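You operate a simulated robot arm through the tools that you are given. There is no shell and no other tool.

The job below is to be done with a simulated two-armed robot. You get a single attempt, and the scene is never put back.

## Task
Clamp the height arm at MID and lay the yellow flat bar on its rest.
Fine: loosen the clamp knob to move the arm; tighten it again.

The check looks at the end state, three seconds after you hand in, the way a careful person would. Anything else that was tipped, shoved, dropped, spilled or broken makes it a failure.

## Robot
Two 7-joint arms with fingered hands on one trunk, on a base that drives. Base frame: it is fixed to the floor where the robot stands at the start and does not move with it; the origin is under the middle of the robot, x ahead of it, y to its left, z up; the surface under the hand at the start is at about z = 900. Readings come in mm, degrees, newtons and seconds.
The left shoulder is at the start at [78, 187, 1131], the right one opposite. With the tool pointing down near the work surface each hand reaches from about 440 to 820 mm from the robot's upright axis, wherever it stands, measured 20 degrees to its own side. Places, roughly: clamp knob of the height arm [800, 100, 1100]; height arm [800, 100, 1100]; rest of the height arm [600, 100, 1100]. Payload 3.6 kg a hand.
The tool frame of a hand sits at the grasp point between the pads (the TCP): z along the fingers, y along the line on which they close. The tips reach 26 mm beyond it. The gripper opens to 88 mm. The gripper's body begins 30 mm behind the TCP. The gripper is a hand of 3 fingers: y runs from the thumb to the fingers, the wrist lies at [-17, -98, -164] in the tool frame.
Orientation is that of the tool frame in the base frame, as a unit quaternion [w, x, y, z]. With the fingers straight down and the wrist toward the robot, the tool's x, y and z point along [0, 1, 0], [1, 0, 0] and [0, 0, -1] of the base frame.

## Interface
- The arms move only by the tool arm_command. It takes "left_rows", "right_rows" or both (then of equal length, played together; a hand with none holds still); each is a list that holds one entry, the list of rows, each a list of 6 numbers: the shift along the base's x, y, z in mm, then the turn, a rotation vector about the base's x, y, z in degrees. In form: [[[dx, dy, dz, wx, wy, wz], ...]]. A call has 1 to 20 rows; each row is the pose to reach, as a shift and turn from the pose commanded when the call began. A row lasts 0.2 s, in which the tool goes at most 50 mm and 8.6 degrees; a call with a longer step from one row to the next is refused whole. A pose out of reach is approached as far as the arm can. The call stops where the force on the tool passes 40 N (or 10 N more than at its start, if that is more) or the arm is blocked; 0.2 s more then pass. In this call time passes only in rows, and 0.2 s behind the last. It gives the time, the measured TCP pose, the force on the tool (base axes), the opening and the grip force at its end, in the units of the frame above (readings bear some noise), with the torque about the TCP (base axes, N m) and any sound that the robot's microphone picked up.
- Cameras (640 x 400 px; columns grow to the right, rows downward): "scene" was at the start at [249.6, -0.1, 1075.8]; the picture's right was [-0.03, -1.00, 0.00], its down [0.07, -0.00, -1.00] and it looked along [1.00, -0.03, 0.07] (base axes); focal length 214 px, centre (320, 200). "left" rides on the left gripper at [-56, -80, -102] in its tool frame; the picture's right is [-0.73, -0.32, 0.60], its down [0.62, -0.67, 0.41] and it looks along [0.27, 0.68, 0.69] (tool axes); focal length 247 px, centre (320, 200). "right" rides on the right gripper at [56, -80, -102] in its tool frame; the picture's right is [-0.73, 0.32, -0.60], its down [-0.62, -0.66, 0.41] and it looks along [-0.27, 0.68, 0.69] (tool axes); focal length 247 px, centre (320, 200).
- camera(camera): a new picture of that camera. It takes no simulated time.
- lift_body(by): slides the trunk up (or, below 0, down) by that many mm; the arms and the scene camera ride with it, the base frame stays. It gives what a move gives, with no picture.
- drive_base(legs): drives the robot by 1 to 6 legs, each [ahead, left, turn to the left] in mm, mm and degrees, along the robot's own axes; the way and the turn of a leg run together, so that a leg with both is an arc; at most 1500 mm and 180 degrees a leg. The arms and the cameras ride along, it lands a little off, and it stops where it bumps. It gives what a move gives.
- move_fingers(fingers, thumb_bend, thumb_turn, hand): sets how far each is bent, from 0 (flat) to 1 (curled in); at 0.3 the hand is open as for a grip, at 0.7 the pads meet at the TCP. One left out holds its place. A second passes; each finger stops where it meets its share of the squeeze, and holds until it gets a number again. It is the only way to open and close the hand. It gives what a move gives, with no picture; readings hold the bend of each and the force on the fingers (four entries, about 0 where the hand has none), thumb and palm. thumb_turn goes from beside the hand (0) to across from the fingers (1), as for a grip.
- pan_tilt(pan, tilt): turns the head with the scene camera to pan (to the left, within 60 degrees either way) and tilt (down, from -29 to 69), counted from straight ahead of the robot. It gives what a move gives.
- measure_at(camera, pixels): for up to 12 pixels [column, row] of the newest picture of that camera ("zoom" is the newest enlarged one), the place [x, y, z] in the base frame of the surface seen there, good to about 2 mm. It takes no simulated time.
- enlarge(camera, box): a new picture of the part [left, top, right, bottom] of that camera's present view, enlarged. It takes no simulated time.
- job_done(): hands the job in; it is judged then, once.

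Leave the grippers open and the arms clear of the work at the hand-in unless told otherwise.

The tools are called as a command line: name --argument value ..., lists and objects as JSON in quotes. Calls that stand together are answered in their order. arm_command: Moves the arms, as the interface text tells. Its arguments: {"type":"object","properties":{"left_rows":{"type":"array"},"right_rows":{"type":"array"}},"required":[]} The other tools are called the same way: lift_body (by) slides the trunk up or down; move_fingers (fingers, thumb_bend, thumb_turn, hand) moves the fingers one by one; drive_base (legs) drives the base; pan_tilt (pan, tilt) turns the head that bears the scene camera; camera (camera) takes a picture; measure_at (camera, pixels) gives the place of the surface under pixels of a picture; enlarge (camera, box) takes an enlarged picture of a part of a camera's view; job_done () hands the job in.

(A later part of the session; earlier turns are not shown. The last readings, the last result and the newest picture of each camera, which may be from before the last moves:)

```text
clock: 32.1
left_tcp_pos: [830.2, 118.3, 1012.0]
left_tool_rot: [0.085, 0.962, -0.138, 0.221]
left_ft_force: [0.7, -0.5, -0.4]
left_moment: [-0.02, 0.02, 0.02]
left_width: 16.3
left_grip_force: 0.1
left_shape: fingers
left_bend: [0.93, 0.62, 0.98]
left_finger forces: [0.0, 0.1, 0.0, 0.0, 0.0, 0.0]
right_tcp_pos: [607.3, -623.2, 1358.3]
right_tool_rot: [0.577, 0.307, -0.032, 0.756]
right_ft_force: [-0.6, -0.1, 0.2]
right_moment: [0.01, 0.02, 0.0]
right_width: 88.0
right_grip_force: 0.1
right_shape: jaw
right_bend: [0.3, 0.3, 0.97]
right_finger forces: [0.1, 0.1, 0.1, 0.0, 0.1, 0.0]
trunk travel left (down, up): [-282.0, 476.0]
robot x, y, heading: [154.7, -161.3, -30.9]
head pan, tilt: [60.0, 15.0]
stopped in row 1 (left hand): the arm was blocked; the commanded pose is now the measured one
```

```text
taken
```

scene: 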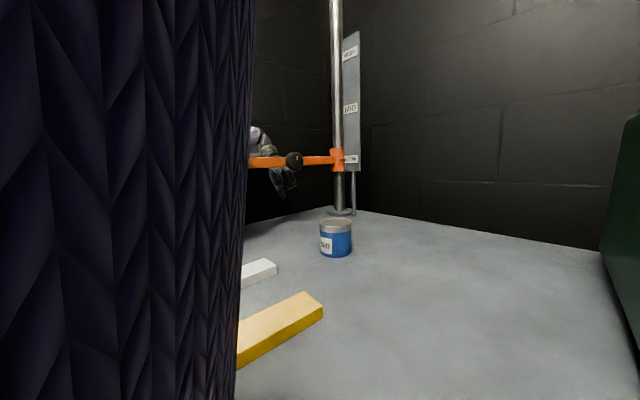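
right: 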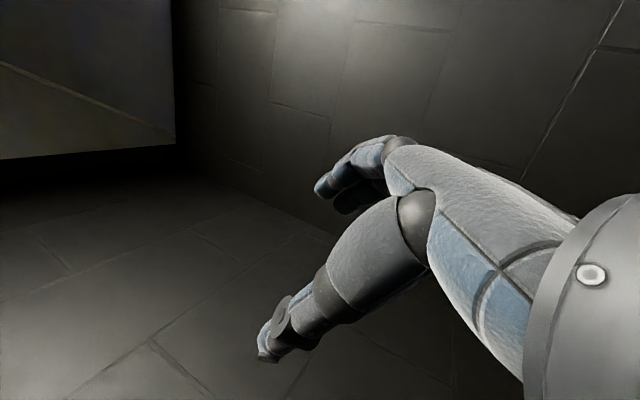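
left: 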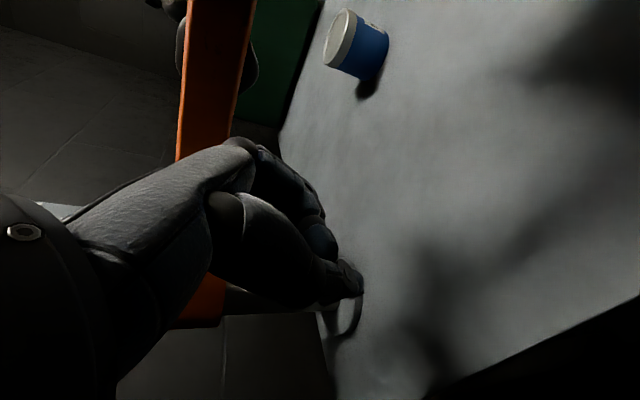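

It followed this time (forward 20, up 18). I'll repeat with a bit more leftward shift and yaw.

arm_command --left_rows '[[[25, 15, 8, 0, -5, 6.5], [50, 25, 16, 0, -10, 13], [72, 30, 26, 0, -15, 19.5], [90, 30, 40, 0, -20, 26]]]'

arm_command --left_rows '[[[20, 15, 10, 0, -4, 7], [40, 25, 20, 0, -8, 14], [60, 30, 30, 0, -12, 21]]]'

camera --camera "left"

camera --camera "scene"

```text
clock: 32.5
left_tcp_pos: [858.7, 108.7, 1033.2]
left_tool_rot: [0.106, 0.931, -0.128, 0.325]
left_ft_force: [0.1, -0.1, 0.2]
left_moment: [-0.02, -0.03, 0.0]
left_width: 16.5
left_grip_force: 0.0
left_shape: fingers
left_bend: [0.94, 0.62, 0.98]
left_finger forces: [0.1, 0.1, 0.0, 0.0, 0.0, 0.0]
left hand out of reach, approached as far as the arm can: row 1, 2
right_tcp_pos: [595.3, -610.8, 1362.5]
right_tool_rot: [0.61, 0.268, -0.013, 0.746]
right_ft_force: [-0.1, 0.0, 0.4]
right_moment: [0.02, 0.01, 0.03]
right_width: 87.8
right_grip_force: 0.1
right_shape: jaw
right_bend: [0.3, 0.3, 0.97]
right_finger forces: [0.1, 0.0, 0.0, 0.0, 0.0, 0.0]
trunk travel left (down, up): [-282.0, 476.0]
robot x, y, heading: [156.2, -160.0, -31.9]
head pan, tilt: [60.0, 15.0]
stopped in row 2 (left hand): the arm was blocked; the commanded pose is now the measured one
```

```text
clock: 32.9
left_tcp_pos: [871.5, 109.3, 1039.7]
left_tool_rot: [0.094, 0.906, -0.147, 0.387]
left_ft_force: [-0.2, 1.0, 0.9]
left_moment: [-0.01, 0.02, 0.04]
left_width: 16.5
left_grip_force: 0.1
left_shape: fingers
left_bend: [0.94, 0.62, 0.98]
left_finger forces: [0.0, 0.1, 0.0, 0.0, 0.0, 0.0]
right_tcp_pos: [585.0, -592.4, 1367.6]
right_tool_rot: [0.63, 0.225, 0.014, 0.743]
right_ft_force: [0.3, -0.5, -0.1]
right_moment: [0.0, -0.02, -0.02]
right_width: 87.8
right_grip_force: 0.0
right_shape: jaw
right_bend: [0.3, 0.3, 0.97]
right_finger forces: [0.0, 0.0, 0.0, 0.0, 0.0, 0.1]
trunk travel left (down, up): [-282.0, 476.0]
robot x, y, heading: [158.2, -159.8, -32.2]
head pan, tilt: [60.0, 15.0]
stopped in row 1 (left hand): the arm was blocked; the commanded pose is now the measured one
```

```text
taken
```

left: 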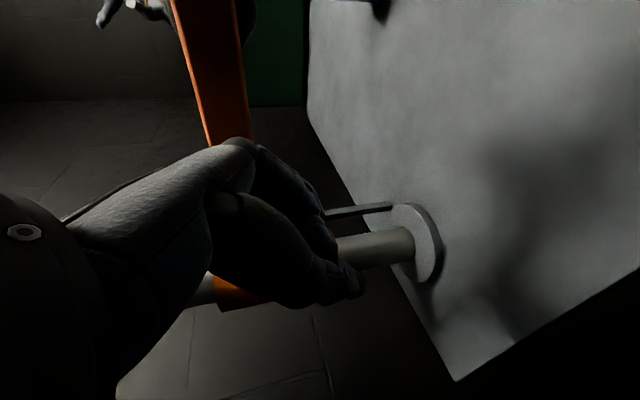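

```text
taken
```

scene: 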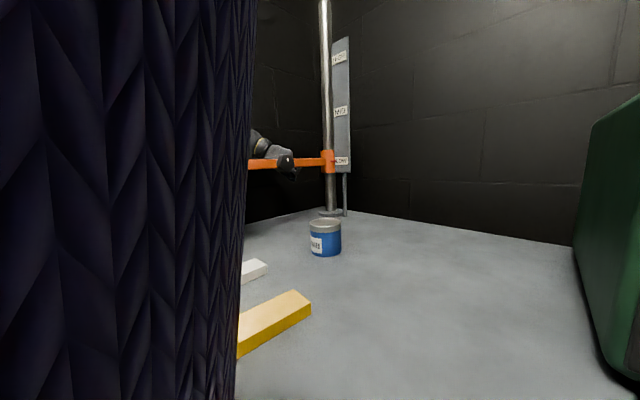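

The hand now points forward and down along the gap. I'll try a gentle upward motion again.

arm_command --left_rows '[[[-5, 5, 40, 0, -4, 5], [-10, 8, 80, 0, -8, 10], [-15, 8, 120, 0, -8, 15], [-20, 8, 160, 0, -8, 20]]]'

camera --camera "left"

camera --camera "scene"

```text
clock: 33.2
left_tcp_pos: [872.4, 105.1, 1047.5]
left_tool_rot: [0.117, 0.906, -0.117, 0.39]
left_ft_force: [1.2, 1.3, 0.9]
left_moment: [-0.02, -0.01, -0.03]
left_width: 16.6
left_grip_force: 0.1
left_shape: fingers
left_bend: [0.94, 0.62, 0.98]
left_finger forces: [0.0, 0.0, 0.0, 0.0, 0.0, 0.0]
right_tcp_pos: [576.8, -574.2, 1370.7]
right_tool_rot: [0.655, 0.187, 0.047, 0.731]
right_ft_force: [0.4, -0.6, 0.9]
right_moment: [0.0, 0.02, 0.01]
right_width: 88.0
right_grip_force: 0.1
right_shape: jaw
right_bend: [0.3, 0.3, 0.97]
right_finger forces: [0.0, 0.1, 0.0, 0.0, 0.0, 0.0]
trunk travel left (down, up): [-282.0, 476.0]
robot x, y, heading: [154.6, -161.1, -32.4]
head pan, tilt: [60.0, 15.0]
stopped in row 1 (left hand): the arm was blocked; the commanded pose is now the measured one
```

```text
taken
```

left: 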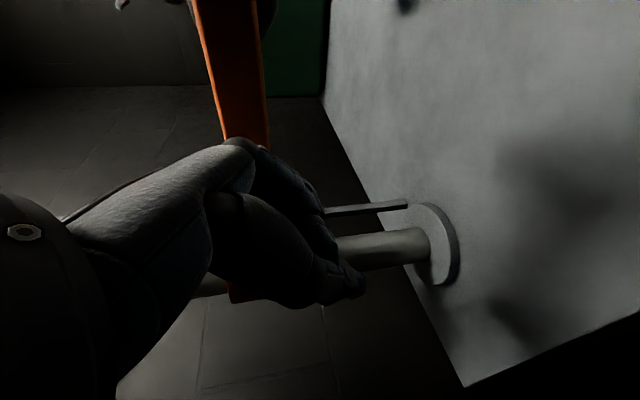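

```text
taken
```

scene: 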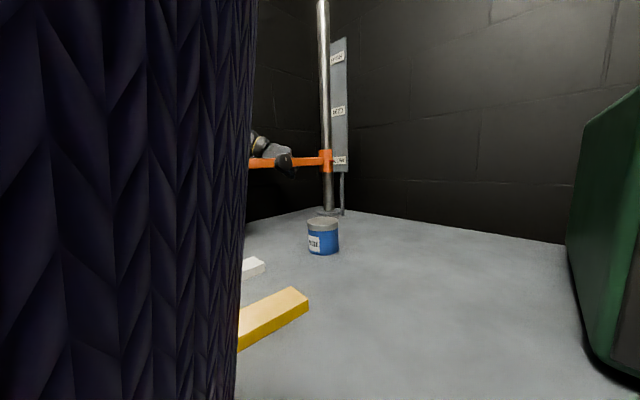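

The hand rises a little with almost no force, so the obstruction is farther up the arm. I'll check what the right camera sees now.

camera --camera "right"

enlarge --camera "scene" --box '[230, 100, 370, 220]'

```text
taken
```

right: 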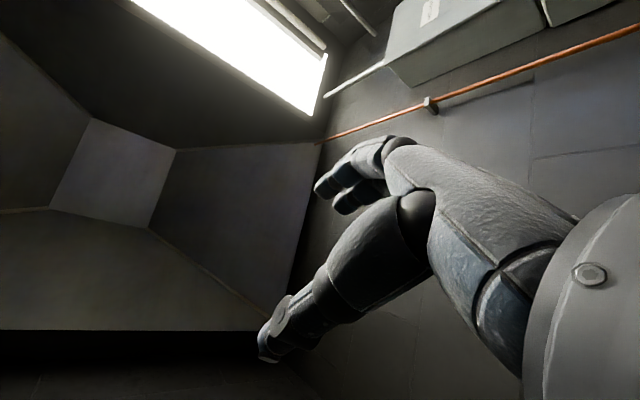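

```text
3.33 times, centred on (300, 160) of scene
```

zoom: 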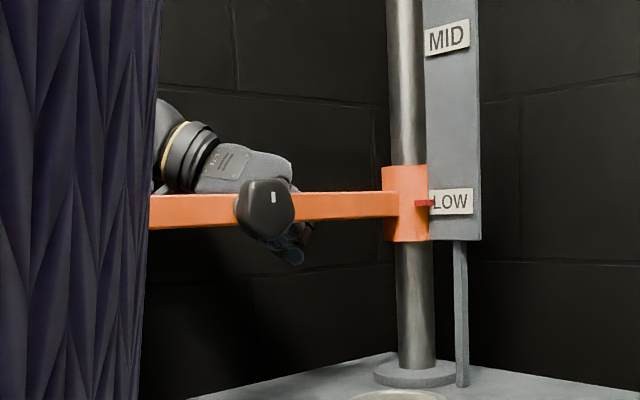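

measure_at --camera "scene" --pixels '[[240, 60], [240, 140], [240, 250], [235, 380], [180, 200], [100, 200], [30, 200], [150, 30], [265, 142], [252, 140], [150, 350], [60, 330]]'

measure_at --camera "zoom" --pixels '[[168, 130], [180, 160], [240, 165], [265, 195], [285, 250], [430, 203], [160, 110]]'

```text
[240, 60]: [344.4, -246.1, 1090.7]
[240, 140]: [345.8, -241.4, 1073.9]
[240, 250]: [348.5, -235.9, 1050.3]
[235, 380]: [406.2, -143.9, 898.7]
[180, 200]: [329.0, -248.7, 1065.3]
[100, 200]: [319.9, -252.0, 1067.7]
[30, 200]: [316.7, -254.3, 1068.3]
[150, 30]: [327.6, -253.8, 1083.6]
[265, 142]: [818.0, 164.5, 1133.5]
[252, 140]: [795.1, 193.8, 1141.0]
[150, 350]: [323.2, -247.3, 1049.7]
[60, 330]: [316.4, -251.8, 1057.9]
```

```text
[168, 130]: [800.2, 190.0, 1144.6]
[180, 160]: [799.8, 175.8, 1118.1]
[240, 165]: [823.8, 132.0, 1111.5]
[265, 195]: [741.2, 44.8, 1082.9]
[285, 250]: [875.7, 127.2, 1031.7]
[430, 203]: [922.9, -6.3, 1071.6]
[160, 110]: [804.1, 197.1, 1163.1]
```

Everything on the stand is intact, with the pointer still at LOW. The hand gains height step by step, so I'll keep nudging it up and slightly left.

arm_command --left_rows '[[[-5, 10, 48, 0, 0, 0], [-10, 15, 96, 0, 0, 0], [-15, 15, 140, 0, 0, 0]]]'

arm_command --left_rows '[[[-5, 10, 48, 0, 0, 0], [-10, 15, 96, 0, 0, 0], [-15, 15, 140, 0, 0, 0]]]'

```text
clock: 33.5
left_tcp_pos: [870.4, 104.9, 1049.4]
left_tool_rot: [0.117, 0.89, -0.151, 0.415]
left_ft_force: [0.0, 0.1, 0.6]
left_moment: [0.0, -0.03, -0.01]
left_width: 16.7
left_grip_force: 0.0
left_shape: fingers
left_bend: [0.94, 0.62, 0.98]
left_finger forces: [0.0, 0.1, 0.1, 0.0, 0.0, 0.0]
right_tcp_pos: [575.1, -557.5, 1370.9]
right_tool_rot: [0.67, 0.153, 0.087, 0.721]
right_ft_force: [0.9, -0.3, -0.2]
right_moment: [0.01, 0.0, 0.02]
right_width: 88.0
right_grip_force: 0.1
right_shape: jaw
right_bend: [0.3, 0.3, 0.97]
right_finger forces: [0.0, 0.0, 0.0, 0.0, 0.0, 0.1]
trunk travel left (down, up): [-282.0, 476.0]
robot x, y, heading: [151.0, -165.4, -33.3]
head pan, tilt: [60.0, 15.0]
stopped in row 1 (left hand): the arm was blocked; the commanded pose is now the measured one
```

```text
clock: 33.9
left_tcp_pos: [864.7, 102.6, 1050.5]
left_tool_rot: [0.126, 0.886, -0.153, 0.419]
left_ft_force: [-0.3, -0.6, 0.1]
left_moment: [-0.01, 0.02, 0.0]
left_width: 17.0
left_grip_force: 0.1
left_shape: fingers
left_bend: [0.94, 0.62, 0.98]
left_finger forces: [0.0, 0.1, 0.1, 0.0, 0.0, 0.0]
right_tcp_pos: [575.8, -548.3, 1369.6]
right_tool_rot: [0.688, 0.122, 0.131, 0.704]
right_ft_force: [0.7, 0.6, -0.6]
right_moment: [-0.04, 0.01, 0.03]
right_width: 87.8
right_grip_force: 0.0
right_shape: jaw
right_bend: [0.3, 0.3, 0.97]
right_finger forces: [0.0, 0.1, 0.0, 0.0, 0.0, 0.0]
trunk travel left (down, up): [-282.0, 476.0]
robot x, y, heading: [153.0, -164.3, -33.8]
head pan, tilt: [60.0, 15.0]
stopped in row 1 (left hand): the arm was blocked; the commanded pose is now the measured one
```

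Upward progress has stopped, so the elbow or forearm is probably caught at the tray edge. I'll instead swing the hand left to line it up with the gap, ready to back out along it.

arm_command --left_rows '[[[5, 20, 0, 0, 0, 8.5], [10, 40, 0, 0, 0, 17], [15, 55, 0, 0, 0, 25.5], [15, 70, 0, 0, 0, 34]]]'

arm_command --left_rows '[[[5, 20, 0, 0, 0, 8.5], [10, 40, 0, 0, 0, 17], [15, 55, 0, 0, 0, 25.5], [15, 70, 0, 0, 0, 34]]]'

camera --camera "left"

```text
clock: 34.3
left_tcp_pos: [872.4, 89.1, 1092.2]
left_tool_rot: [0.208, 0.844, -0.089, 0.485]
left_ft_force: [0.4, 0.8, 0.5]
left_moment: [-0.02, 0.0, 0.03]
left_width: 18.1
left_grip_force: 0.3
left_shape: fingers
left_bend: [0.94, 0.62, 0.98]
left_finger forces: [0.5, 0.0, 0.0, 0.0, 0.0, 0.0]
left hand out of reach, approached as far as the arm can: row 1
right_tcp_pos: [577.6, -534.2, 1365.4]
right_tool_rot: [0.698, 0.097, 0.182, 0.686]
right_ft_force: [0.5, 0.0, -0.1]
right_moment: [-0.02, -0.01, -0.01]
right_width: 88.0
right_grip_force: 0.1
right_shape: jaw
right_bend: [0.3, 0.3, 0.97]
right_finger forces: [0.0, 0.0, 0.0, 0.1, 0.0, 0.0]
trunk travel left (down, up): [-282.0, 476.0]
robot x, y, heading: [150.8, -168.3, -34.2]
head pan, tilt: [60.0, 15.0]
stopped in row 1 (left hand): the arm was blocked; the commanded pose is now the measured one
```

```text
clock: 34.6
left_tcp_pos: [870.1, 93.4, 1118.5]
left_tool_rot: [0.244, 0.804, -0.049, 0.541]
left_ft_force: [0.0, -0.2, 0.9]
left_moment: [0.02, 0.0, -0.02]
left_width: 18.0
left_grip_force: 0.0
left_shape: fingers
left_bend: [0.94, 0.62, 0.98]
left_finger forces: [0.0, 0.1, 0.0, 0.0, 0.0, 0.1]
left hand out of reach, approached as far as the arm can: row 1
right_tcp_pos: [586.2, -528.2, 1351.0]
right_tool_rot: [0.707, 0.085, 0.243, 0.659]
right_ft_force: [0.2, 1.1, -0.1]
right_moment: [0.04, -0.01, 0.02]
right_width: 88.0
right_grip_force: 0.0
right_shape: jaw
right_bend: [0.3, 0.3, 0.97]
right_finger forces: [0.1, 0.1, 0.0, 0.1, 0.0, 0.0]
trunk travel left (down, up): [-282.0, 476.0]
robot x, y, heading: [153.5, -170.0, -35.1]
head pan, tilt: [60.0, 15.0]
stopped in row 1 (left hand): the arm was blocked; the commanded pose is now the measured one
```

```text
taken
```

left: 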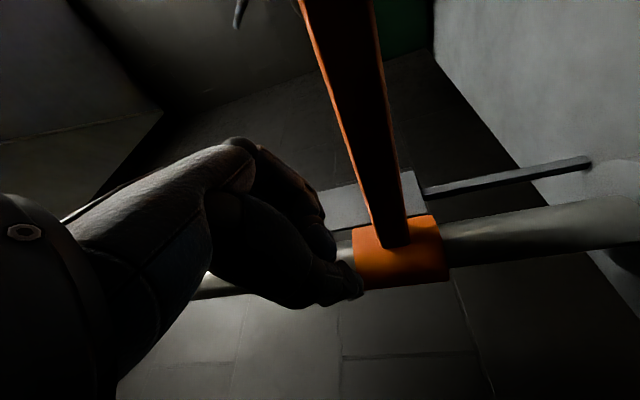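

The hand rose to z 1118, above the bar. I'll continue the same way with a bit of backing off from the post.

arm_command --left_rows '[[[-5, 15, 20, 0, 0, 8.5], [-10, 25, 40, 0, 0, 17], [-15, 30, 60, 0, 0, 25.5], [-20, 30, 80, 0, 0, 34]]]'

arm_command --left_rows '[[[-5, 15, 20, 0, 0, 8.5], [-10, 25, 40, 0, 0, 17], [-15, 30, 60, 0, 0, 25.5], [-20, 30, 80, 0, 0, 34]]]'

camera --camera "left"

camera --camera "scene"

```text
clock: 34.9
left_tcp_pos: [866.8, 96.8, 1153.4]
left_tool_rot: [0.297, 0.753, -0.009, 0.587]
left_ft_force: [0.0, 0.0, 0.3]
left_moment: [-0.03, 0.01, 0.02]
left_width: 17.9
left_grip_force: 0.0
left_shape: fingers
left_bend: [0.94, 0.62, 0.98]
left_finger forces: [0.0, 0.0, 0.0, 0.0, 0.1, 0.0]
left hand out of reach, approached as far as the arm can: row 1
right_tcp_pos: [600.2, -504.6, 1342.6]
right_tool_rot: [0.707, 0.074, 0.311, 0.631]
right_ft_force: [0.8, 0.7, -0.2]
right_moment: [-0.02, -0.05, 0.03]
right_width: 88.0
right_grip_force: 0.1
right_shape: jaw
right_bend: [0.3, 0.3, 0.97]
right_finger forces: [0.0, 0.0, 0.0, 0.0, 0.0, 0.0]
trunk travel left (down, up): [-282.0, 476.0]
robot x, y, heading: [152.1, -167.5, -35.3]
head pan, tilt: [60.0, 15.0]
stopped in row 1 (left hand): the arm was blocked; the commanded pose is now the measured one
```

```text
clock: 35.2
left_tcp_pos: [857.2, 107.7, 1178.5]
left_tool_rot: [0.332, 0.706, 0.026, 0.625]
left_ft_force: [-0.5, 0.6, -1.1]
left_moment: [-0.01, -0.01, 0.02]
left_width: 18.0
left_grip_force: 0.0
left_shape: fingers
left_bend: [0.94, 0.62, 0.98]
left_finger forces: [0.0, 0.0, 0.1, 0.0, 0.0, 0.0]
left hand out of reach, approached as far as the arm can: row 1
right_tcp_pos: [618.5, -501.6, 1320.3]
right_tool_rot: [0.714, 0.083, 0.379, 0.582]
right_ft_force: [0.5, -0.1, -0.6]
right_moment: [0.02, -0.04, -0.01]
right_width: 87.9
right_grip_force: 0.1
right_shape: jaw
right_bend: [0.3, 0.3, 0.97]
right_finger forces: [0.0, 0.1, 0.1, 0.0, 0.0, 0.0]
trunk travel left (down, up): [-282.0, 476.0]
robot x, y, heading: [153.0, -173.0, -35.6]
head pan, tilt: [60.0, 15.0]
stopped in row 1 (left hand): the arm was blocked; the commanded pose is now the measured one
```

```text
taken
```

left: 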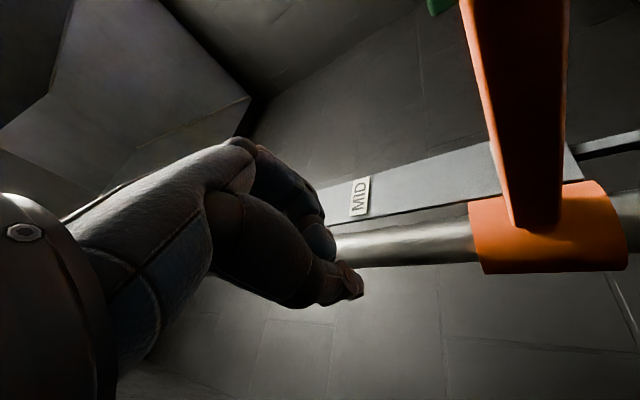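

```text
taken
```

scene: 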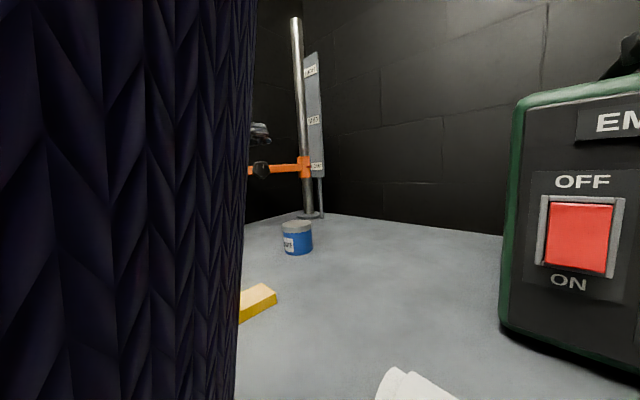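

The left hand is above the bar now. But the right wrist has drifted low over the green box, at about (588, -585, 1150). I'll raise the right hand now while continuing the left up.

arm_command --left_rows '[[[-10, 5, 25, 0, 0, 8], [-20, 10, 50, 0, 0, 16], [-30, 10, 75, 0, 0, 24], [-40, 10, 100, 0, 0, 32]]]' --right_rows '[[[-10, 0, 48, 0, 0, 0], [-20, 0, 96, 0, 0, 0], [-30, 0, 144, 0, 0, 0], [-40, 0, 190, 0, 0, 0]]]'

pan_tilt --pan -10 --tilt 0

camera --camera "scene"

```text
clock: 35.6
left_tcp_pos: [845.1, 119.9, 1197.5]
left_tool_rot: [0.364, 0.661, 0.072, 0.652]
left_ft_force: [0.5, 0.8, -0.5]
left_moment: [0.04, 0.0, 0.01]
left_width: 18.0
left_grip_force: 0.1
left_shape: fingers
left_bend: [0.95, 0.62, 0.98]
left_finger forces: [0.1, 0.0, 0.0, 0.1, 0.0, 0.1]
left hand out of reach, approached as far as the arm can: row 1
right_tcp_pos: [636.1, -486.0, 1316.9]
right_tool_rot: [0.703, 0.099, 0.43, 0.558]
right_ft_force: [-0.2, 0.7, -0.1]
right_moment: [-0.01, 0.0, 0.02]
right_width: 88.1
right_grip_force: 0.1
right_shape: jaw
right_bend: [0.3, 0.3, 0.97]
right_finger forces: [0.1, 0.0, 0.0, 0.0, 0.0, 0.0]
right hand out of reach, approached as far as the arm can: row 1
trunk travel left (down, up): [-282.0, 476.0]
robot x, y, heading: [155.1, -172.0, -35.3]
head pan, tilt: [60.0, 15.0]
stopped in row 1 (left hand): the arm was blocked; the commanded pose is now the measured one
```

```text
clock: 37.0
left_tcp_pos: [843.7, 121.7, 1192.8]
left_tool_rot: [0.366, 0.665, 0.072, 0.647]
left_ft_force: [0.3, -0.3, 0.3]
left_moment: [0.03, -0.01, -0.04]
left_width: 18.1
left_grip_force: 0.1
left_shape: fingers
left_bend: [0.95, 0.62, 0.98]
left_finger forces: [0.0, 0.1, 0.0, 0.1, 0.0, 0.0]
right_tcp_pos: [630.9, -482.3, 1315.1]
right_tool_rot: [0.704, 0.095, 0.43, 0.558]
right_ft_force: [-0.3, -0.4, 0.3]
right_moment: [0.03, -0.03, 0.02]
right_width: 88.2
right_grip_force: 0.1
right_shape: jaw
right_bend: [0.3, 0.3, 0.97]
right_finger forces: [0.0, 0.1, 0.1, 0.1, 0.0, 0.0]
trunk travel left (down, up): [-282.0, 476.0]
robot x, y, heading: [150.8, -170.5, -35.4]
head pan, tilt: [-10.0, 0.0]
```

```text
taken
```

scene: 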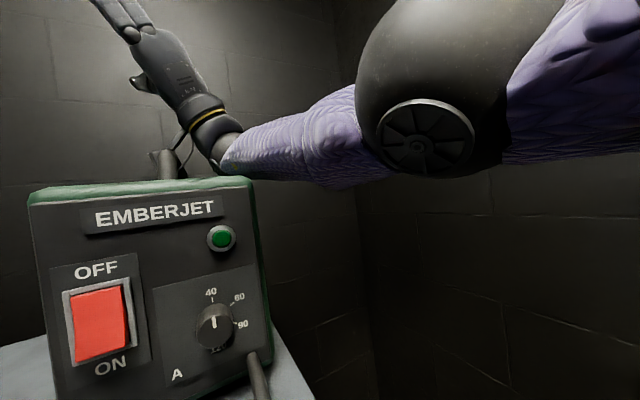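

The scene picture shows the right forearm just above the box, and everything is still standing. I'll straighten the right hand along its forearm while rising, and keep lifting the left hand.

arm_command --left_rows '[[[-15, 0, 35, 0, 0, 4], [-30, 0, 70, 0, 0, 8], [-45, 0, 105, 0, 0, 12], [-60, 0, 140, 0, 0, 16]]]' --right_rows '[[[20, -8, 25, 2.7, 6.6, -4.6], [40, -16, 50, 5.4, 13.2, -9.2], [60, -24, 75, 8, 19.8, -13.8], [80, -32, 100, 10.8, 26.4, -18.4]]]'

camera --camera "scene"

camera --camera "left"

```text
clock: 37.3
left_tcp_pos: [836.7, 130.1, 1218.2]
left_tool_rot: [0.404, 0.611, 0.086, 0.675]
left_ft_force: [4.1, -8.3, -6.8]
left_moment: [-0.54, -0.44, 0.24]
left_width: 17.8
left_grip_force: 0.0
left_shape: fingers
left_bend: [0.95, 0.62, 0.98]
left_finger forces: [0.0, 0.0, 0.0, 0.0, 0.1, 0.1]
left hand out of reach, approached as far as the arm can: row 1
right_tcp_pos: [663.2, -515.9, 1287.3]
right_tool_rot: [0.711, 0.155, 0.478, 0.491]
right_ft_force: [31.0, -20.2, 69.2]
right_moment: [-4.51, -2.27, 1.44]
right_width: 87.8
right_grip_force: 0.1
right_shape: jaw
right_bend: [0.3, 0.3, 0.98]
right_finger forces: [0.0, 0.1, 0.0, 0.0, 0.0, 0.1]
right hand out of reach, approached as far as the arm can: row 1
trunk travel left (down, up): [-282.0, 476.0]
robot x, y, heading: [151.4, -173.0, -35.9]
head pan, tilt: [-10.0, 0.0]
stopped in row 1 (left hand): the arm was blocked; the commanded pose is now the measured one
```

```text
taken
```

scene: 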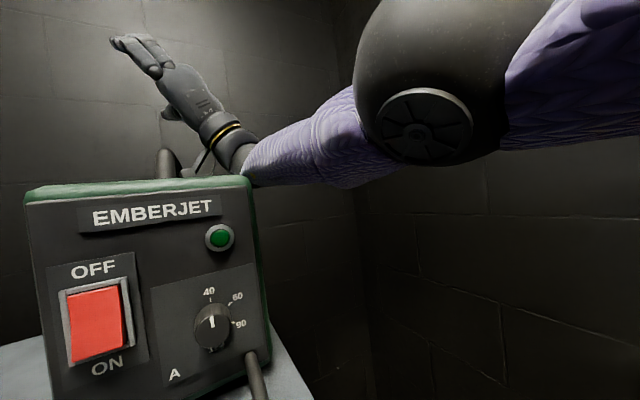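

```text
taken
```

left: 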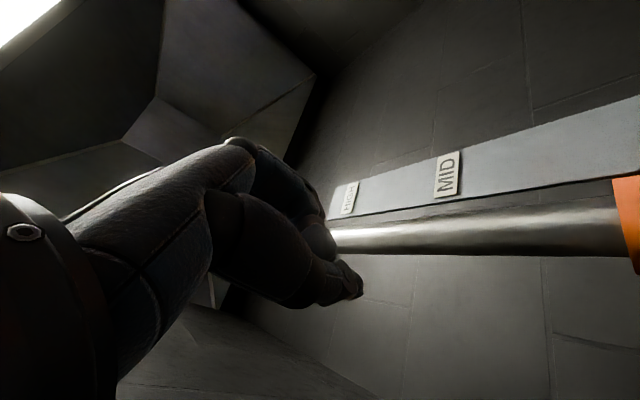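

The right hand now presses on the box's carry handle (69 N up). I'll reverse that turn at once and lift the right hand up and back.

arm_command --right_rows '[[[-25, 20, 37, -2.7, -6.6, 4.6], [-50, 40, 74, -5.4, -13.2, 9.2], [-75, 60, 111, -8, -19.8, 13.8], [-100, 80, 148, -10.8, -26.4, 18.4]]]'

camera --camera "scene"

```text
clock: 37.6
left_tcp_pos: [809.9, 142.6, 1251.1]
left_tool_rot: [0.452, 0.563, 0.114, 0.682]
left_ft_force: [0.0, -0.2, -0.2]
left_moment: [0.0, -0.02, -0.04]
left_width: 18.0
left_grip_force: 0.0
left_shape: fingers
left_bend: [0.95, 0.62, 0.98]
left_finger forces: [0.0, 0.0, 0.0, 0.0, 0.0, 0.0]
right_tcp_pos: [663.5, -502.0, 1285.9]
right_tool_rot: [0.695, 0.163, 0.507, 0.483]
right_ft_force: [-0.5, 0.6, -0.3]
right_moment: [0.01, 0.0, 0.03]
right_width: 87.9
right_grip_force: 0.1
right_shape: jaw
right_bend: [0.3, 0.3, 0.97]
right_finger forces: [0.1, 0.1, 0.1, 0.0, 0.0, 0.0]
right hand out of reach, approached as far as the arm can: row 1
trunk travel left (down, up): [-282.0, 476.0]
robot x, y, heading: [155.2, -173.3, -36.1]
head pan, tilt: [-10.0, 0.0]
stopped in row 1 (left hand): the arm was blocked; the commanded pose is now the measured one
```

```text
taken
```

scene: 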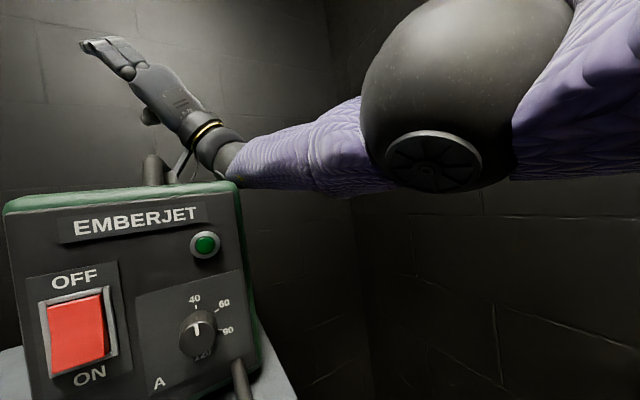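

The right hand is off the handle (force 0), and the left hand has come up to z 1251. I'll continue both upward.

arm_command --right_rows '[[[-20, 20, 40, 0, 0, 0], [-40, 40, 80, 0, 0, 0], [-60, 60, 120, 0, 0, 0]]]' --left_rows '[[[-20, 0, 40, 0, 0, 0], [-40, 0, 80, 0, 0, 0], [-60, 0, 120, 0, 0, 0]]]'

camera --camera "scene"

```text
clock: 38.0
left_tcp_pos: [792.4, 162.9, 1246.3]
left_tool_rot: [0.47, 0.518, 0.131, 0.703]
left_ft_force: [0.1, 0.7, 0.0]
left_moment: [0.01, 0.02, -0.02]
left_width: 18.2
left_grip_force: 0.0
left_shape: fingers
left_bend: [0.95, 0.62, 0.98]
left_finger forces: [0.0, 0.0, 0.0, 0.0, 0.1, 0.0]
left hand out of reach, approached as far as the arm can: row 1
right_tcp_pos: [684.3, -525.8, 1278.7]
right_tool_rot: [0.698, 0.197, 0.531, 0.438]
right_ft_force: [12.9, 66.7, 141.7]
right_moment: [7.38, 7.2, -4.01]
right_width: 88.2
right_grip_force: 0.1
right_shape: jaw
right_bend: [0.3, 0.3, 0.98]
right_finger forces: [0.0, 0.1, 0.0, 0.0, 0.1, 0.0]
right hand out of reach, approached as far as the arm can: row 1
trunk travel left (down, up): [-282.0, 476.0]
robot x, y, heading: [154.7, -172.8, -36.5]
head pan, tilt: [-10.0, 0.0]
stopped in row 1 (left hand): the arm was blocked; the commanded pose is now the measured one
```

```text
taken
```

scene: 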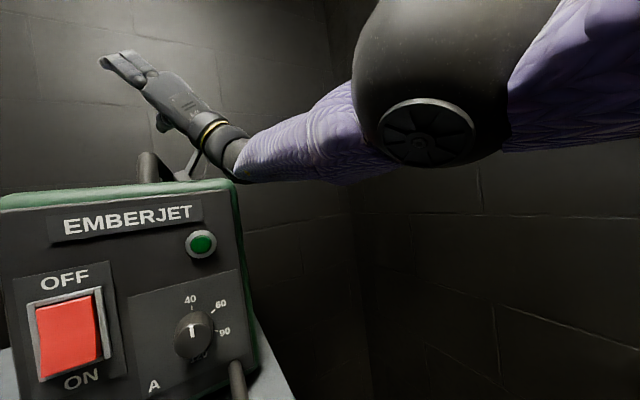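

measure_at --camera "scene" --pixels '[[8, 212], [228, 200], [245, 370], [125, 300], [125, 215], [205, 245], [180, 160], [228, 150], [300, 150], [20, 330], [420, 130], [150, 170]]'

```text
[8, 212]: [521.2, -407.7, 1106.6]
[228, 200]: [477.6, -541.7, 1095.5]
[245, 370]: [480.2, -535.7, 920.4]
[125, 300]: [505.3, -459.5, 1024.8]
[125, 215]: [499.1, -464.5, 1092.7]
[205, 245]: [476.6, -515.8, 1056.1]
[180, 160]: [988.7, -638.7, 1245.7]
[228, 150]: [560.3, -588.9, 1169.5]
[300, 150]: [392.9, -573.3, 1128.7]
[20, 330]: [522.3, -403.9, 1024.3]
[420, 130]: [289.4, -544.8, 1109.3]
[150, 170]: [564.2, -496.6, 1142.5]
```

The box hasn't moved (corners the same as at the start), but the right forearm bears on it. I'll look straight down to see what the base is standing against.

pan_tilt --pan 0 --tilt 69

camera --camera "scene"

camera --camera "left"

```text
clock: 39.4
left_tcp_pos: [793.2, 163.3, 1244.8]
left_tool_rot: [0.468, 0.523, 0.132, 0.7]
left_ft_force: [-0.7, -0.1, 0.1]
left_moment: [0.06, 0.0, -0.03]
left_width: 18.1
left_grip_force: 0.1
left_shape: fingers
left_bend: [0.95, 0.62, 0.98]
left_finger forces: [0.0, 0.0, 0.0, 0.0, 0.1, 0.0]
right_tcp_pos: [684.7, -526.3, 1278.5]
right_tool_rot: [0.698, 0.198, 0.531, 0.437]
right_ft_force: [5.2, 63.4, 145.8]
right_moment: [6.83, 8.74, -4.06]
right_width: 88.0
right_grip_force: 0.0
right_shape: jaw
right_bend: [0.3, 0.3, 0.98]
right_finger forces: [0.0, 0.1, 0.0, 0.0, 0.0, 0.1]
trunk travel left (down, up): [-282.0, 476.0]
robot x, y, heading: [151.6, -179.8, -35.9]
head pan, tilt: [0.0, 68.8]
```

```text
taken
```

scene: 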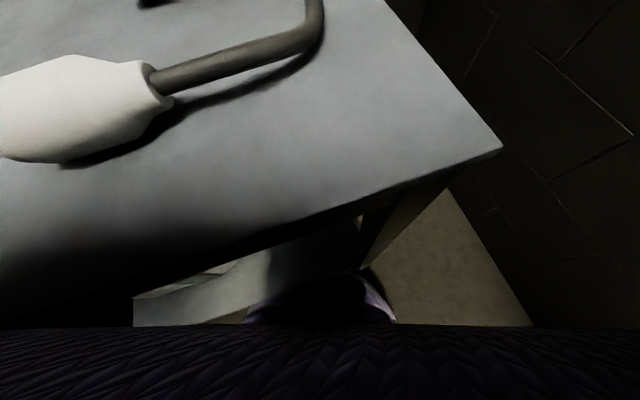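

```text
taken
```

left: 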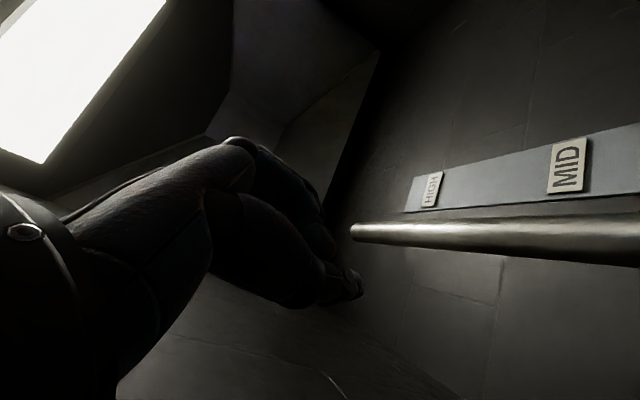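

measure_at --camera "scene" --pixels '[[320, 285], [360, 285], [270, 310], [385, 318], [330, 315], [240, 275], [340, 250], [160, 310], [370, 240], [430, 260], [200, 270], [320, 345]]'

```text
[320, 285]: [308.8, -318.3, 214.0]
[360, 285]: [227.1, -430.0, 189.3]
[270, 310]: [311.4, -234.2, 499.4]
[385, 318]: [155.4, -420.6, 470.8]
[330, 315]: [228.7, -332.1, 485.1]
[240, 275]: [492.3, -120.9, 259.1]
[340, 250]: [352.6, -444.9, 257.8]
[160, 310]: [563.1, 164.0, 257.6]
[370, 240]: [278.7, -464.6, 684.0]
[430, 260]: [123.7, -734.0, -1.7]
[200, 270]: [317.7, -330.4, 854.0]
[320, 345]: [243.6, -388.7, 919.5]
```

The base is tilted about 6.6°, left side raised: the left forearm pushes down on the tray while the right hand rests on the box. I want the left wrist to rise, so I'll pitch the left fingers down while lifting.

arm_command --left_rows '[[[-5, -8, 30, 2.8, 8, 0], [-10, -16, 60, 5.6, 16, 0], [-15, -24, 90, 8.4, 24, 0], [-20, -30, 120, 11, 32, 0]]]'

camera --camera "left"

```text
clock: 39.7
left_tcp_pos: [779.9, 163.7, 1252.3]
left_tool_rot: [0.468, 0.525, 0.119, 0.701]
left_ft_force: [-1.1, 0.0, -0.1]
left_moment: [0.01, 0.02, 0.02]
left_width: 18.0
left_grip_force: 0.1
left_shape: fingers
left_bend: [0.95, 0.62, 0.98]
left_finger forces: [0.1, 0.0, 0.1, 0.0, 0.0, 0.1]
right_tcp_pos: [686.6, -498.0, 1275.4]
right_tool_rot: [0.676, 0.206, 0.552, 0.443]
right_ft_force: [-4.4, -30.3, 139.8]
right_moment: [-7.64, 10.84, 2.14]
right_width: 88.0
right_grip_force: 0.0
right_shape: jaw
right_bend: [0.3, 0.3, 0.97]
right_finger forces: [0.1, 0.0, 0.1, 0.0, 0.0, 0.0]
trunk travel left (down, up): [-282.0, 476.0]
robot x, y, heading: [155.6, -181.0, -36.6]
head pan, tilt: [0.0, 68.8]
stopped in row 1 (right hand): the force on the tool passed its limit at 185 N (the readings are from after the stop); the commanded pose is now the measured one
```

```text
taken
```

left: 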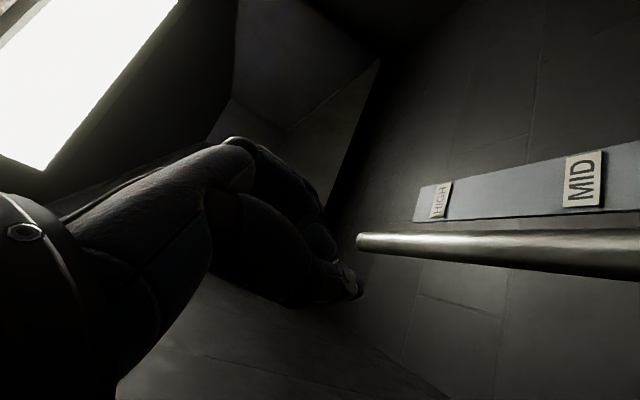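

The right hand still bears on the box (140 N). I'll try the trunk lift again, since it unloads both arms at once.

lift_body --by 100

lift_body --by 100

```text
clock: 40.0
left_tcp_pos: [754.2, 189.1, 1282.8]
left_tool_rot: [0.485, 0.472, 0.161, 0.718]
left_ft_force: [0.1, 0.2, -0.2]
left_moment: [-0.03, 0.02, -0.02]
left_width: 18.3
left_grip_force: 0.0
left_shape: fingers
left_bend: [0.95, 0.62, 0.98]
left_finger forces: [0.1, 0.0, 0.1, 0.1, 0.1, 0.0]
right_tcp_pos: [689.8, -560.4, 1272.0]
right_tool_rot: [0.698, 0.23, 0.556, 0.388]
right_ft_force: [-22.4, -4.2, 56.0]
right_moment: [-1.72, 7.71, -0.01]
right_width: 88.0
right_grip_force: 0.0
right_shape: jaw
right_bend: [0.3, 0.3, 0.98]
right_finger forces: [0.1, 0.0, 0.0, 0.0, 0.0, 0.0]
trunk travel left (down, up): [-287.0, 470.0]
robot x, y, heading: [157.7, -181.3, -37.4]
head pan, tilt: [0.0, 68.8]
stopped: the arm was blocked; the commanded pose is now the measured one
```

```text
clock: 40.3
left_tcp_pos: [728.4, 186.5, 1293.8]
left_tool_rot: [0.46, 0.442, 0.109, 0.763]
left_ft_force: [-0.4, 0.4, 0.5]
left_moment: [-0.04, -0.02, 0.01]
left_width: 18.2
left_grip_force: 0.0
left_shape: fingers
left_bend: [0.95, 0.62, 0.98]
left_finger forces: [0.1, 0.0, 0.0, 0.0, 0.0, 0.1]
right_tcp_pos: [692.4, -526.9, 1267.9]
right_tool_rot: [0.675, 0.24, 0.575, 0.394]
right_ft_force: [39.2, -18.5, 152.0]
right_moment: [-5.54, 7.39, 2.21]
right_width: 88.1
right_grip_force: 0.0
right_shape: jaw
right_bend: [0.3, 0.3, 0.97]
right_finger forces: [0.1, 0.0, 0.1, 0.1, 0.0, 0.1]
trunk travel left (down, up): [-290.0, 467.0]
robot x, y, heading: [152.4, -184.7, -38.4]
head pan, tilt: [0.0, 68.8]
stopped: the arm was blocked; the commanded pose is now the measured one
```

The trunk gained 8 mm and the left hand is coming back and up, at z 1294. I'll repeat, then check the box.

lift_body --by 100

lift_body --by 100

pan_tilt --pan 0 --tilt 10

camera --camera "scene"

camera --camera "left"

```text
clock: 40.7
left_tcp_pos: [734.3, 204.6, 1291.9]
left_tool_rot: [0.507, 0.423, 0.178, 0.73]
left_ft_force: [0.0, -0.9, -0.2]
left_moment: [0.0, -0.01, -0.01]
left_width: 18.4
left_grip_force: 0.1
left_shape: fingers
left_bend: [0.95, 0.62, 0.98]
left_finger forces: [0.0, 0.0, 0.0, 0.0, 0.0, 0.1]
right_tcp_pos: [689.9, -574.7, 1267.1]
right_tool_rot: [0.696, 0.257, 0.579, 0.338]
right_ft_force: [0.0, 0.4, -0.2]
right_moment: [0.0, 0.03, -0.01]
right_width: 88.0
right_grip_force: 0.2
right_shape: jaw
right_bend: [0.3, 0.3, 0.98]
right_finger forces: [0.0, 0.0, 0.0, 0.0, 0.0, 0.0]
trunk travel left (down, up): [-291.0, 466.0]
robot x, y, heading: [156.7, -182.9, -38.6]
head pan, tilt: [0.0, 68.8]
stopped: the arm was blocked; the commanded pose is now the measured one
```

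```text
clock: 41.0
left_tcp_pos: [713.0, 208.9, 1289.8]
left_tool_rot: [0.487, 0.383, 0.145, 0.771]
left_ft_force: [0.6, 0.4, -0.5]
left_moment: [-0.02, -0.05, -0.01]
left_width: 18.2
left_grip_force: 0.1
left_shape: fingers
left_bend: [0.95, 0.62, 0.98]
left_finger forces: [0.0, 0.0, 0.1, 0.1, 0.0, 0.0]
right_tcp_pos: [698.9, -544.9, 1258.4]
right_tool_rot: [0.67, 0.276, 0.601, 0.337]
right_ft_force: [23.3, -14.4, 128.0]
right_moment: [-3.63, 9.79, 1.54]
right_width: 87.8
right_grip_force: 0.1
right_shape: jaw
right_bend: [0.3, 0.3, 0.97]
right_finger forces: [0.0, 0.1, 0.0, 0.0, 0.1, 0.0]
trunk travel left (down, up): [-295.0, 463.0]
robot x, y, heading: [147.5, -184.3, -39.1]
head pan, tilt: [0.0, 68.8]
stopped: the arm was blocked; the commanded pose is now the measured one
```

```text
clock: 42.3
left_tcp_pos: [714.3, 209.7, 1290.4]
left_tool_rot: [0.486, 0.386, 0.148, 0.77]
left_ft_force: [-0.2, 0.0, 1.3]
left_moment: [0.0, -0.01, -0.01]
left_width: 18.6
left_grip_force: 0.0
left_shape: fingers
left_bend: [0.95, 0.62, 0.98]
left_finger forces: [0.0, 0.1, 0.0, 0.1, 0.0, 0.0]
right_tcp_pos: [698.3, -545.7, 1258.9]
right_tool_rot: [0.67, 0.277, 0.6, 0.338]
right_ft_force: [49.0, 14.2, 124.4]
right_moment: [0.26, 5.79, -0.77]
right_width: 88.0
right_grip_force: 0.0
right_shape: jaw
right_bend: [0.3, 0.3, 0.97]
right_finger forces: [0.0, 0.1, 0.0, 0.0, 0.0, 0.0]
trunk travel left (down, up): [-295.0, 463.0]
robot x, y, heading: [152.1, -190.2, -39.1]
head pan, tilt: [0.0, 10.0]
```

```text
taken
```

scene: 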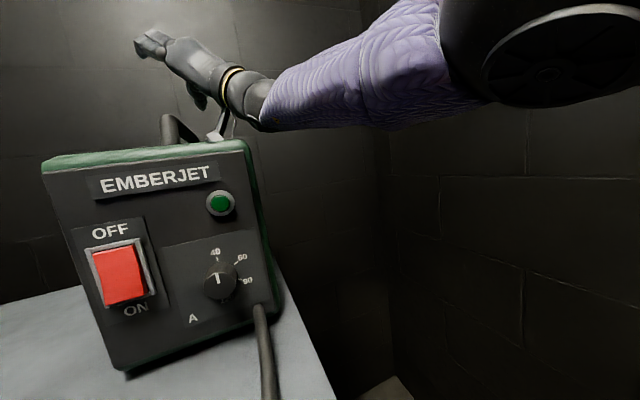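

```text
taken
```

left: 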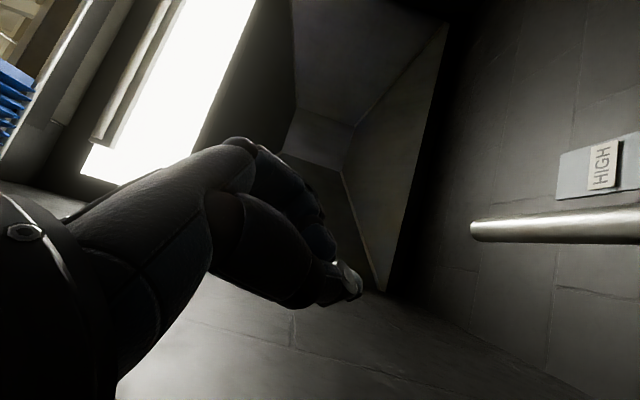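

The left wrist, at about (655, 268, 1123), is wedged between wall and tray edge, and the outstretched arm tips the robot. I'll pull the left hand up and in toward the shoulder, and raise the right off the box at the same time.

arm_command --left_rows '[[[-28, -25, 30, 0, 0, 0], [-56, -50, 60, 0, 0, 0], [-84, -75, 90, 0, 0, 0], [-112, -100, 120, 0, 0, 0]]]' --right_rows '[[[-15, 20, 40, 0, 0, 0], [-30, 40, 80, 0, 0, 0], [-45, 60, 120, 0, 0, 0], [-60, 80, 160, 0, 0, 0]]]'

arm_command --left_rows '[[[-28, -25, 30, 0, 0, 0], [-56, -50, 60, 0, 0, 0], [-84, -75, 90, 0, 0, 0], [-112, -100, 120, 0, 0, 0]]]' --right_rows '[[[-15, 20, 40, 0, 0, 0], [-30, 40, 80, 0, 0, 0], [-45, 60, 120, 0, 0, 0], [-60, 80, 160, 0, 0, 0]]]'

```text
clock: 42.6
left_tcp_pos: [689.8, 199.0, 1309.3]
left_tool_rot: [0.493, 0.365, 0.095, 0.784]
left_ft_force: [0.3, 0.0, 0.1]
left_moment: [0.01, -0.02, -0.01]
left_width: 18.4
left_grip_force: 0.1
left_shape: fingers
left_bend: [0.95, 0.62, 0.98]
left_finger forces: [0.1, 0.0, 0.1, 0.0, 0.0, 0.0]
right_tcp_pos: [708.3, -614.6, 1216.1]
right_tool_rot: [0.665, 0.333, 0.611, 0.272]
right_ft_force: [0.7, -0.4, -0.8]
right_moment: [-0.01, -0.04, 0.02]
right_width: 88.0
right_grip_force: 0.1
right_shape: jaw
right_bend: [0.3, 0.3, 0.98]
right_finger forces: [0.0, 0.0, 0.0, 0.0, 0.0, 0.0]
right hand out of reach, approached as far as the arm can: row 1
trunk travel left (down, up): [-295.0, 463.0]
robot x, y, heading: [151.7, -193.3, -39.6]
head pan, tilt: [0.0, 10.0]
stopped in row 1 (left hand): the arm was blocked; the commanded pose is now the measured one
```

```text
clock: 42.9
left_tcp_pos: [674.0, 176.2, 1341.4]
left_tool_rot: [0.473, 0.376, 0.013, 0.797]
left_ft_force: [-0.4, 0.8, -0.2]
left_moment: [0.02, -0.01, 0.02]
left_width: 18.2
left_grip_force: 0.0
left_shape: fingers
left_bend: [0.95, 0.62, 0.98]
left_finger forces: [0.1, 0.0, 0.0, 0.1, 0.1, 0.0]
right_tcp_pos: [710.5, -618.8, 1189.6]
right_tool_rot: [0.632, 0.378, 0.626, 0.256]
right_ft_force: [-18.1, -103.4, 17.0]
right_moment: [-9.66, 3.85, 12.09]
right_width: 87.9
right_grip_force: 0.1
right_shape: jaw
right_bend: [0.3, 0.3, 0.97]
right_finger forces: [0.0, 0.0, 0.0, 0.0, 0.0, 0.1]
right hand out of reach, approached as far as the arm can: row 1
trunk travel left (down, up): [-295.0, 463.0]
robot x, y, heading: [148.6, -193.1, -40.8]
head pan, tilt: [0.0, 10.0]
stopped in row 1 (left hand): the arm was blocked; the commanded pose is now the measured one
```

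The left hand now follows well. The right hand has slid beside the box and presses it sideways (103 N), so I'll move the right hand away from the box and continue pulling the left in.

arm_command --left_rows '[[[-28, -25, 30, 0, 0, 0], [-56, -50, 60, 0, 0, 0], [-84, -75, 80, 0, 0, 0], [-112, -100, 90, 0, 0, 0]]]' --right_rows '[[[-10, -35, 30, 0, 0, 0], [-20, -60, 60, 0, 0, 0], [-30, -80, 95, 0, 0, 0], [-40, -80, 140, 0, 0, 0]]]'

camera --camera "scene"

```text
clock: 43.3
left_tcp_pos: [686.1, 152.1, 1335.8]
left_tool_rot: [0.427, 0.456, -0.041, 0.78]
left_ft_force: [-0.6, 0.3, 0.5]
left_moment: [-0.01, 0.01, -0.01]
left_width: 17.9
left_grip_force: 0.0
left_shape: fingers
left_bend: [0.95, 0.62, 0.98]
left_finger forces: [0.0, 0.0, 0.1, 0.0, 0.0, 0.0]
right_tcp_pos: [708.3, -657.5, 1177.5]
right_tool_rot: [0.63, 0.409, 0.641, 0.159]
right_ft_force: [-0.2, 0.7, 1.3]
right_moment: [0.01, 0.07, -0.04]
right_width: 87.8
right_grip_force: 0.2
right_shape: jaw
right_bend: [0.3, 0.3, 0.97]
right_finger forces: [0.0, 0.1, 0.1, 0.0, 0.0, 0.0]
trunk travel left (down, up): [-295.0, 463.0]
robot x, y, heading: [146.2, -198.1, -41.7]
head pan, tilt: [0.0, 10.0]
stopped in row 1 (left hand): the arm was blocked; the commanded pose is now the measured one
```

```text
taken
```

scene: 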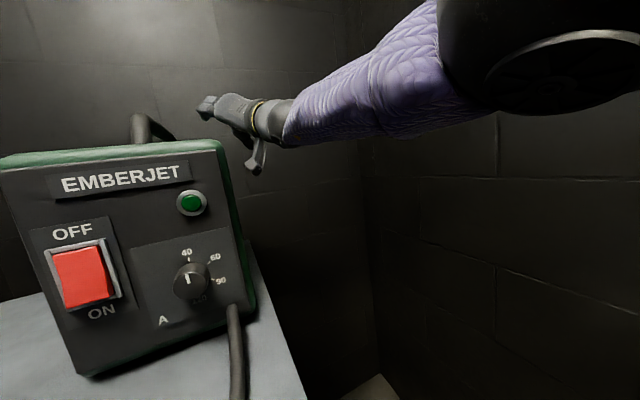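

The right hand is clear of the box now. I'll keep pulling the left hand in with a yaw that brings its wrist off the wall, and move the right hand back from the box.

arm_command --left_rows '[[[-20, -35, 15, 0, 0, 7], [-40, -70, 30, 0, 0, 14], [-60, -105, 40, 0, 0, 21], [-80, -140, 40, 0, 0, 28]]]' --right_rows '[[[-30, -20, 20, 0, 0, 0], [-60, -40, 40, 0, 0, 0], [-90, -60, 60, 0, 0, 0], [-120, -60, 80, 0, 0, 0]]]'

arm_command --left_rows '[[[-20, -35, 15, 0, 0, 7], [-40, -70, 30, 0, 0, 14], [-60, -105, 40, 0, 0, 21], [-80, -140, 40, 0, 0, 28]]]' --right_rows '[[[-30, -20, 20, 0, 0, 0], [-60, -40, 40, 0, 0, 0], [-90, -60, 60, 0, 0, 0], [-120, -60, 80, 0, 0, 0]]]'

camera --camera "scene"

camera --camera "left"

```text
clock: 43.6
left_tcp_pos: [709.4, 142.6, 1327.3]
left_tool_rot: [0.373, 0.508, -0.056, 0.774]
left_ft_force: [-0.5, 0.2, 0.1]
left_moment: [-0.02, 0.0, 0.01]
left_width: 18.2
left_grip_force: 0.1
left_shape: fingers
left_bend: [0.95, 0.62, 0.98]
left_finger forces: [0.1, 0.0, 0.1, 0.1, 0.0, 0.0]
right_tcp_pos: [715.4, -656.1, 1140.6]
right_tool_rot: [0.576, 0.471, 0.648, 0.161]
right_ft_force: [0.6, -0.5, 0.8]
right_moment: [0.02, 0.01, 0.04]
right_width: 87.9
right_grip_force: 0.1
right_shape: jaw
right_bend: [0.3, 0.3, 0.97]
right_finger forces: [0.0, 0.0, 0.1, 0.0, 0.0, 0.0]
right hand out of reach, approached as far as the arm can: row 1
trunk travel left (down, up): [-295.0, 463.0]
robot x, y, heading: [143.3, -199.5, -43.2]
head pan, tilt: [0.0, 10.0]
stopped in row 1 (left hand): the arm was blocked; the commanded pose is now the measured one
```

```text
clock: 43.9
left_tcp_pos: [724.4, 136.4, 1337.5]
left_tool_rot: [0.318, 0.544, -0.077, 0.773]
left_ft_force: [-0.9, 0.3, 0.2]
left_moment: [0.0, 0.01, -0.01]
left_width: 18.3
left_grip_force: 0.1
left_shape: fingers
left_bend: [0.95, 0.62, 0.99]
left_finger forces: [0.1, 0.0, 0.1, 0.0, 0.1, 0.0]
right_tcp_pos: [702.3, -732.7, 1084.0]
right_tool_rot: [0.517, 0.572, 0.627, 0.115]
right_ft_force: [1.2, 0.4, 1.6]
right_moment: [0.01, 0.08, -0.06]
right_width: 87.8
right_grip_force: 0.1
right_shape: jaw
right_bend: [0.3, 0.3, 0.97]
right_finger forces: [0.1, 0.0, 0.0, 0.0, 0.0, 0.0]
right hand out of reach, approached as far as the arm can: row 1
trunk travel left (down, up): [-295.0, 463.0]
robot x, y, heading: [148.6, -196.4, -44.2]
head pan, tilt: [0.0, 10.0]
stopped in row 1 (left hand): the arm was blocked; the commanded pose is now the measured one
```

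```text
taken
```

scene: 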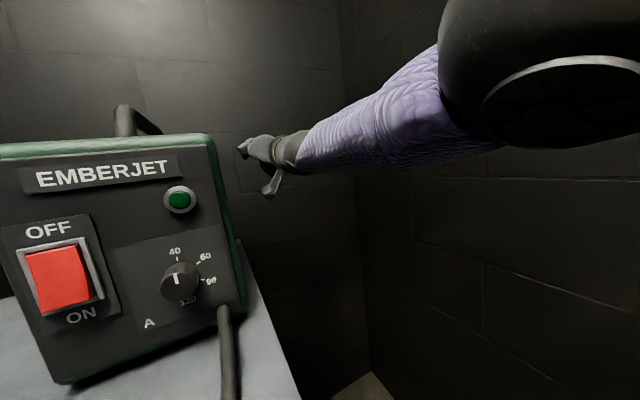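

```text
taken
```

left: 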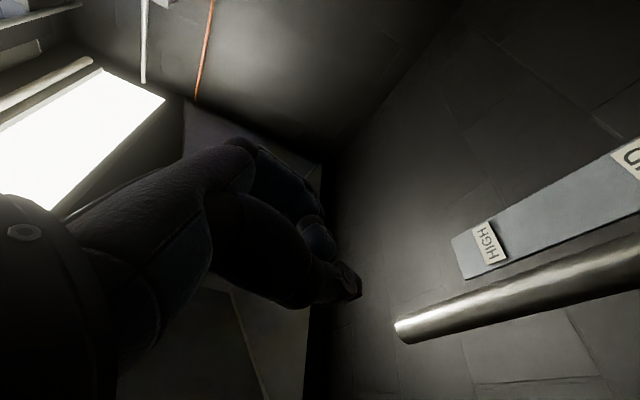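

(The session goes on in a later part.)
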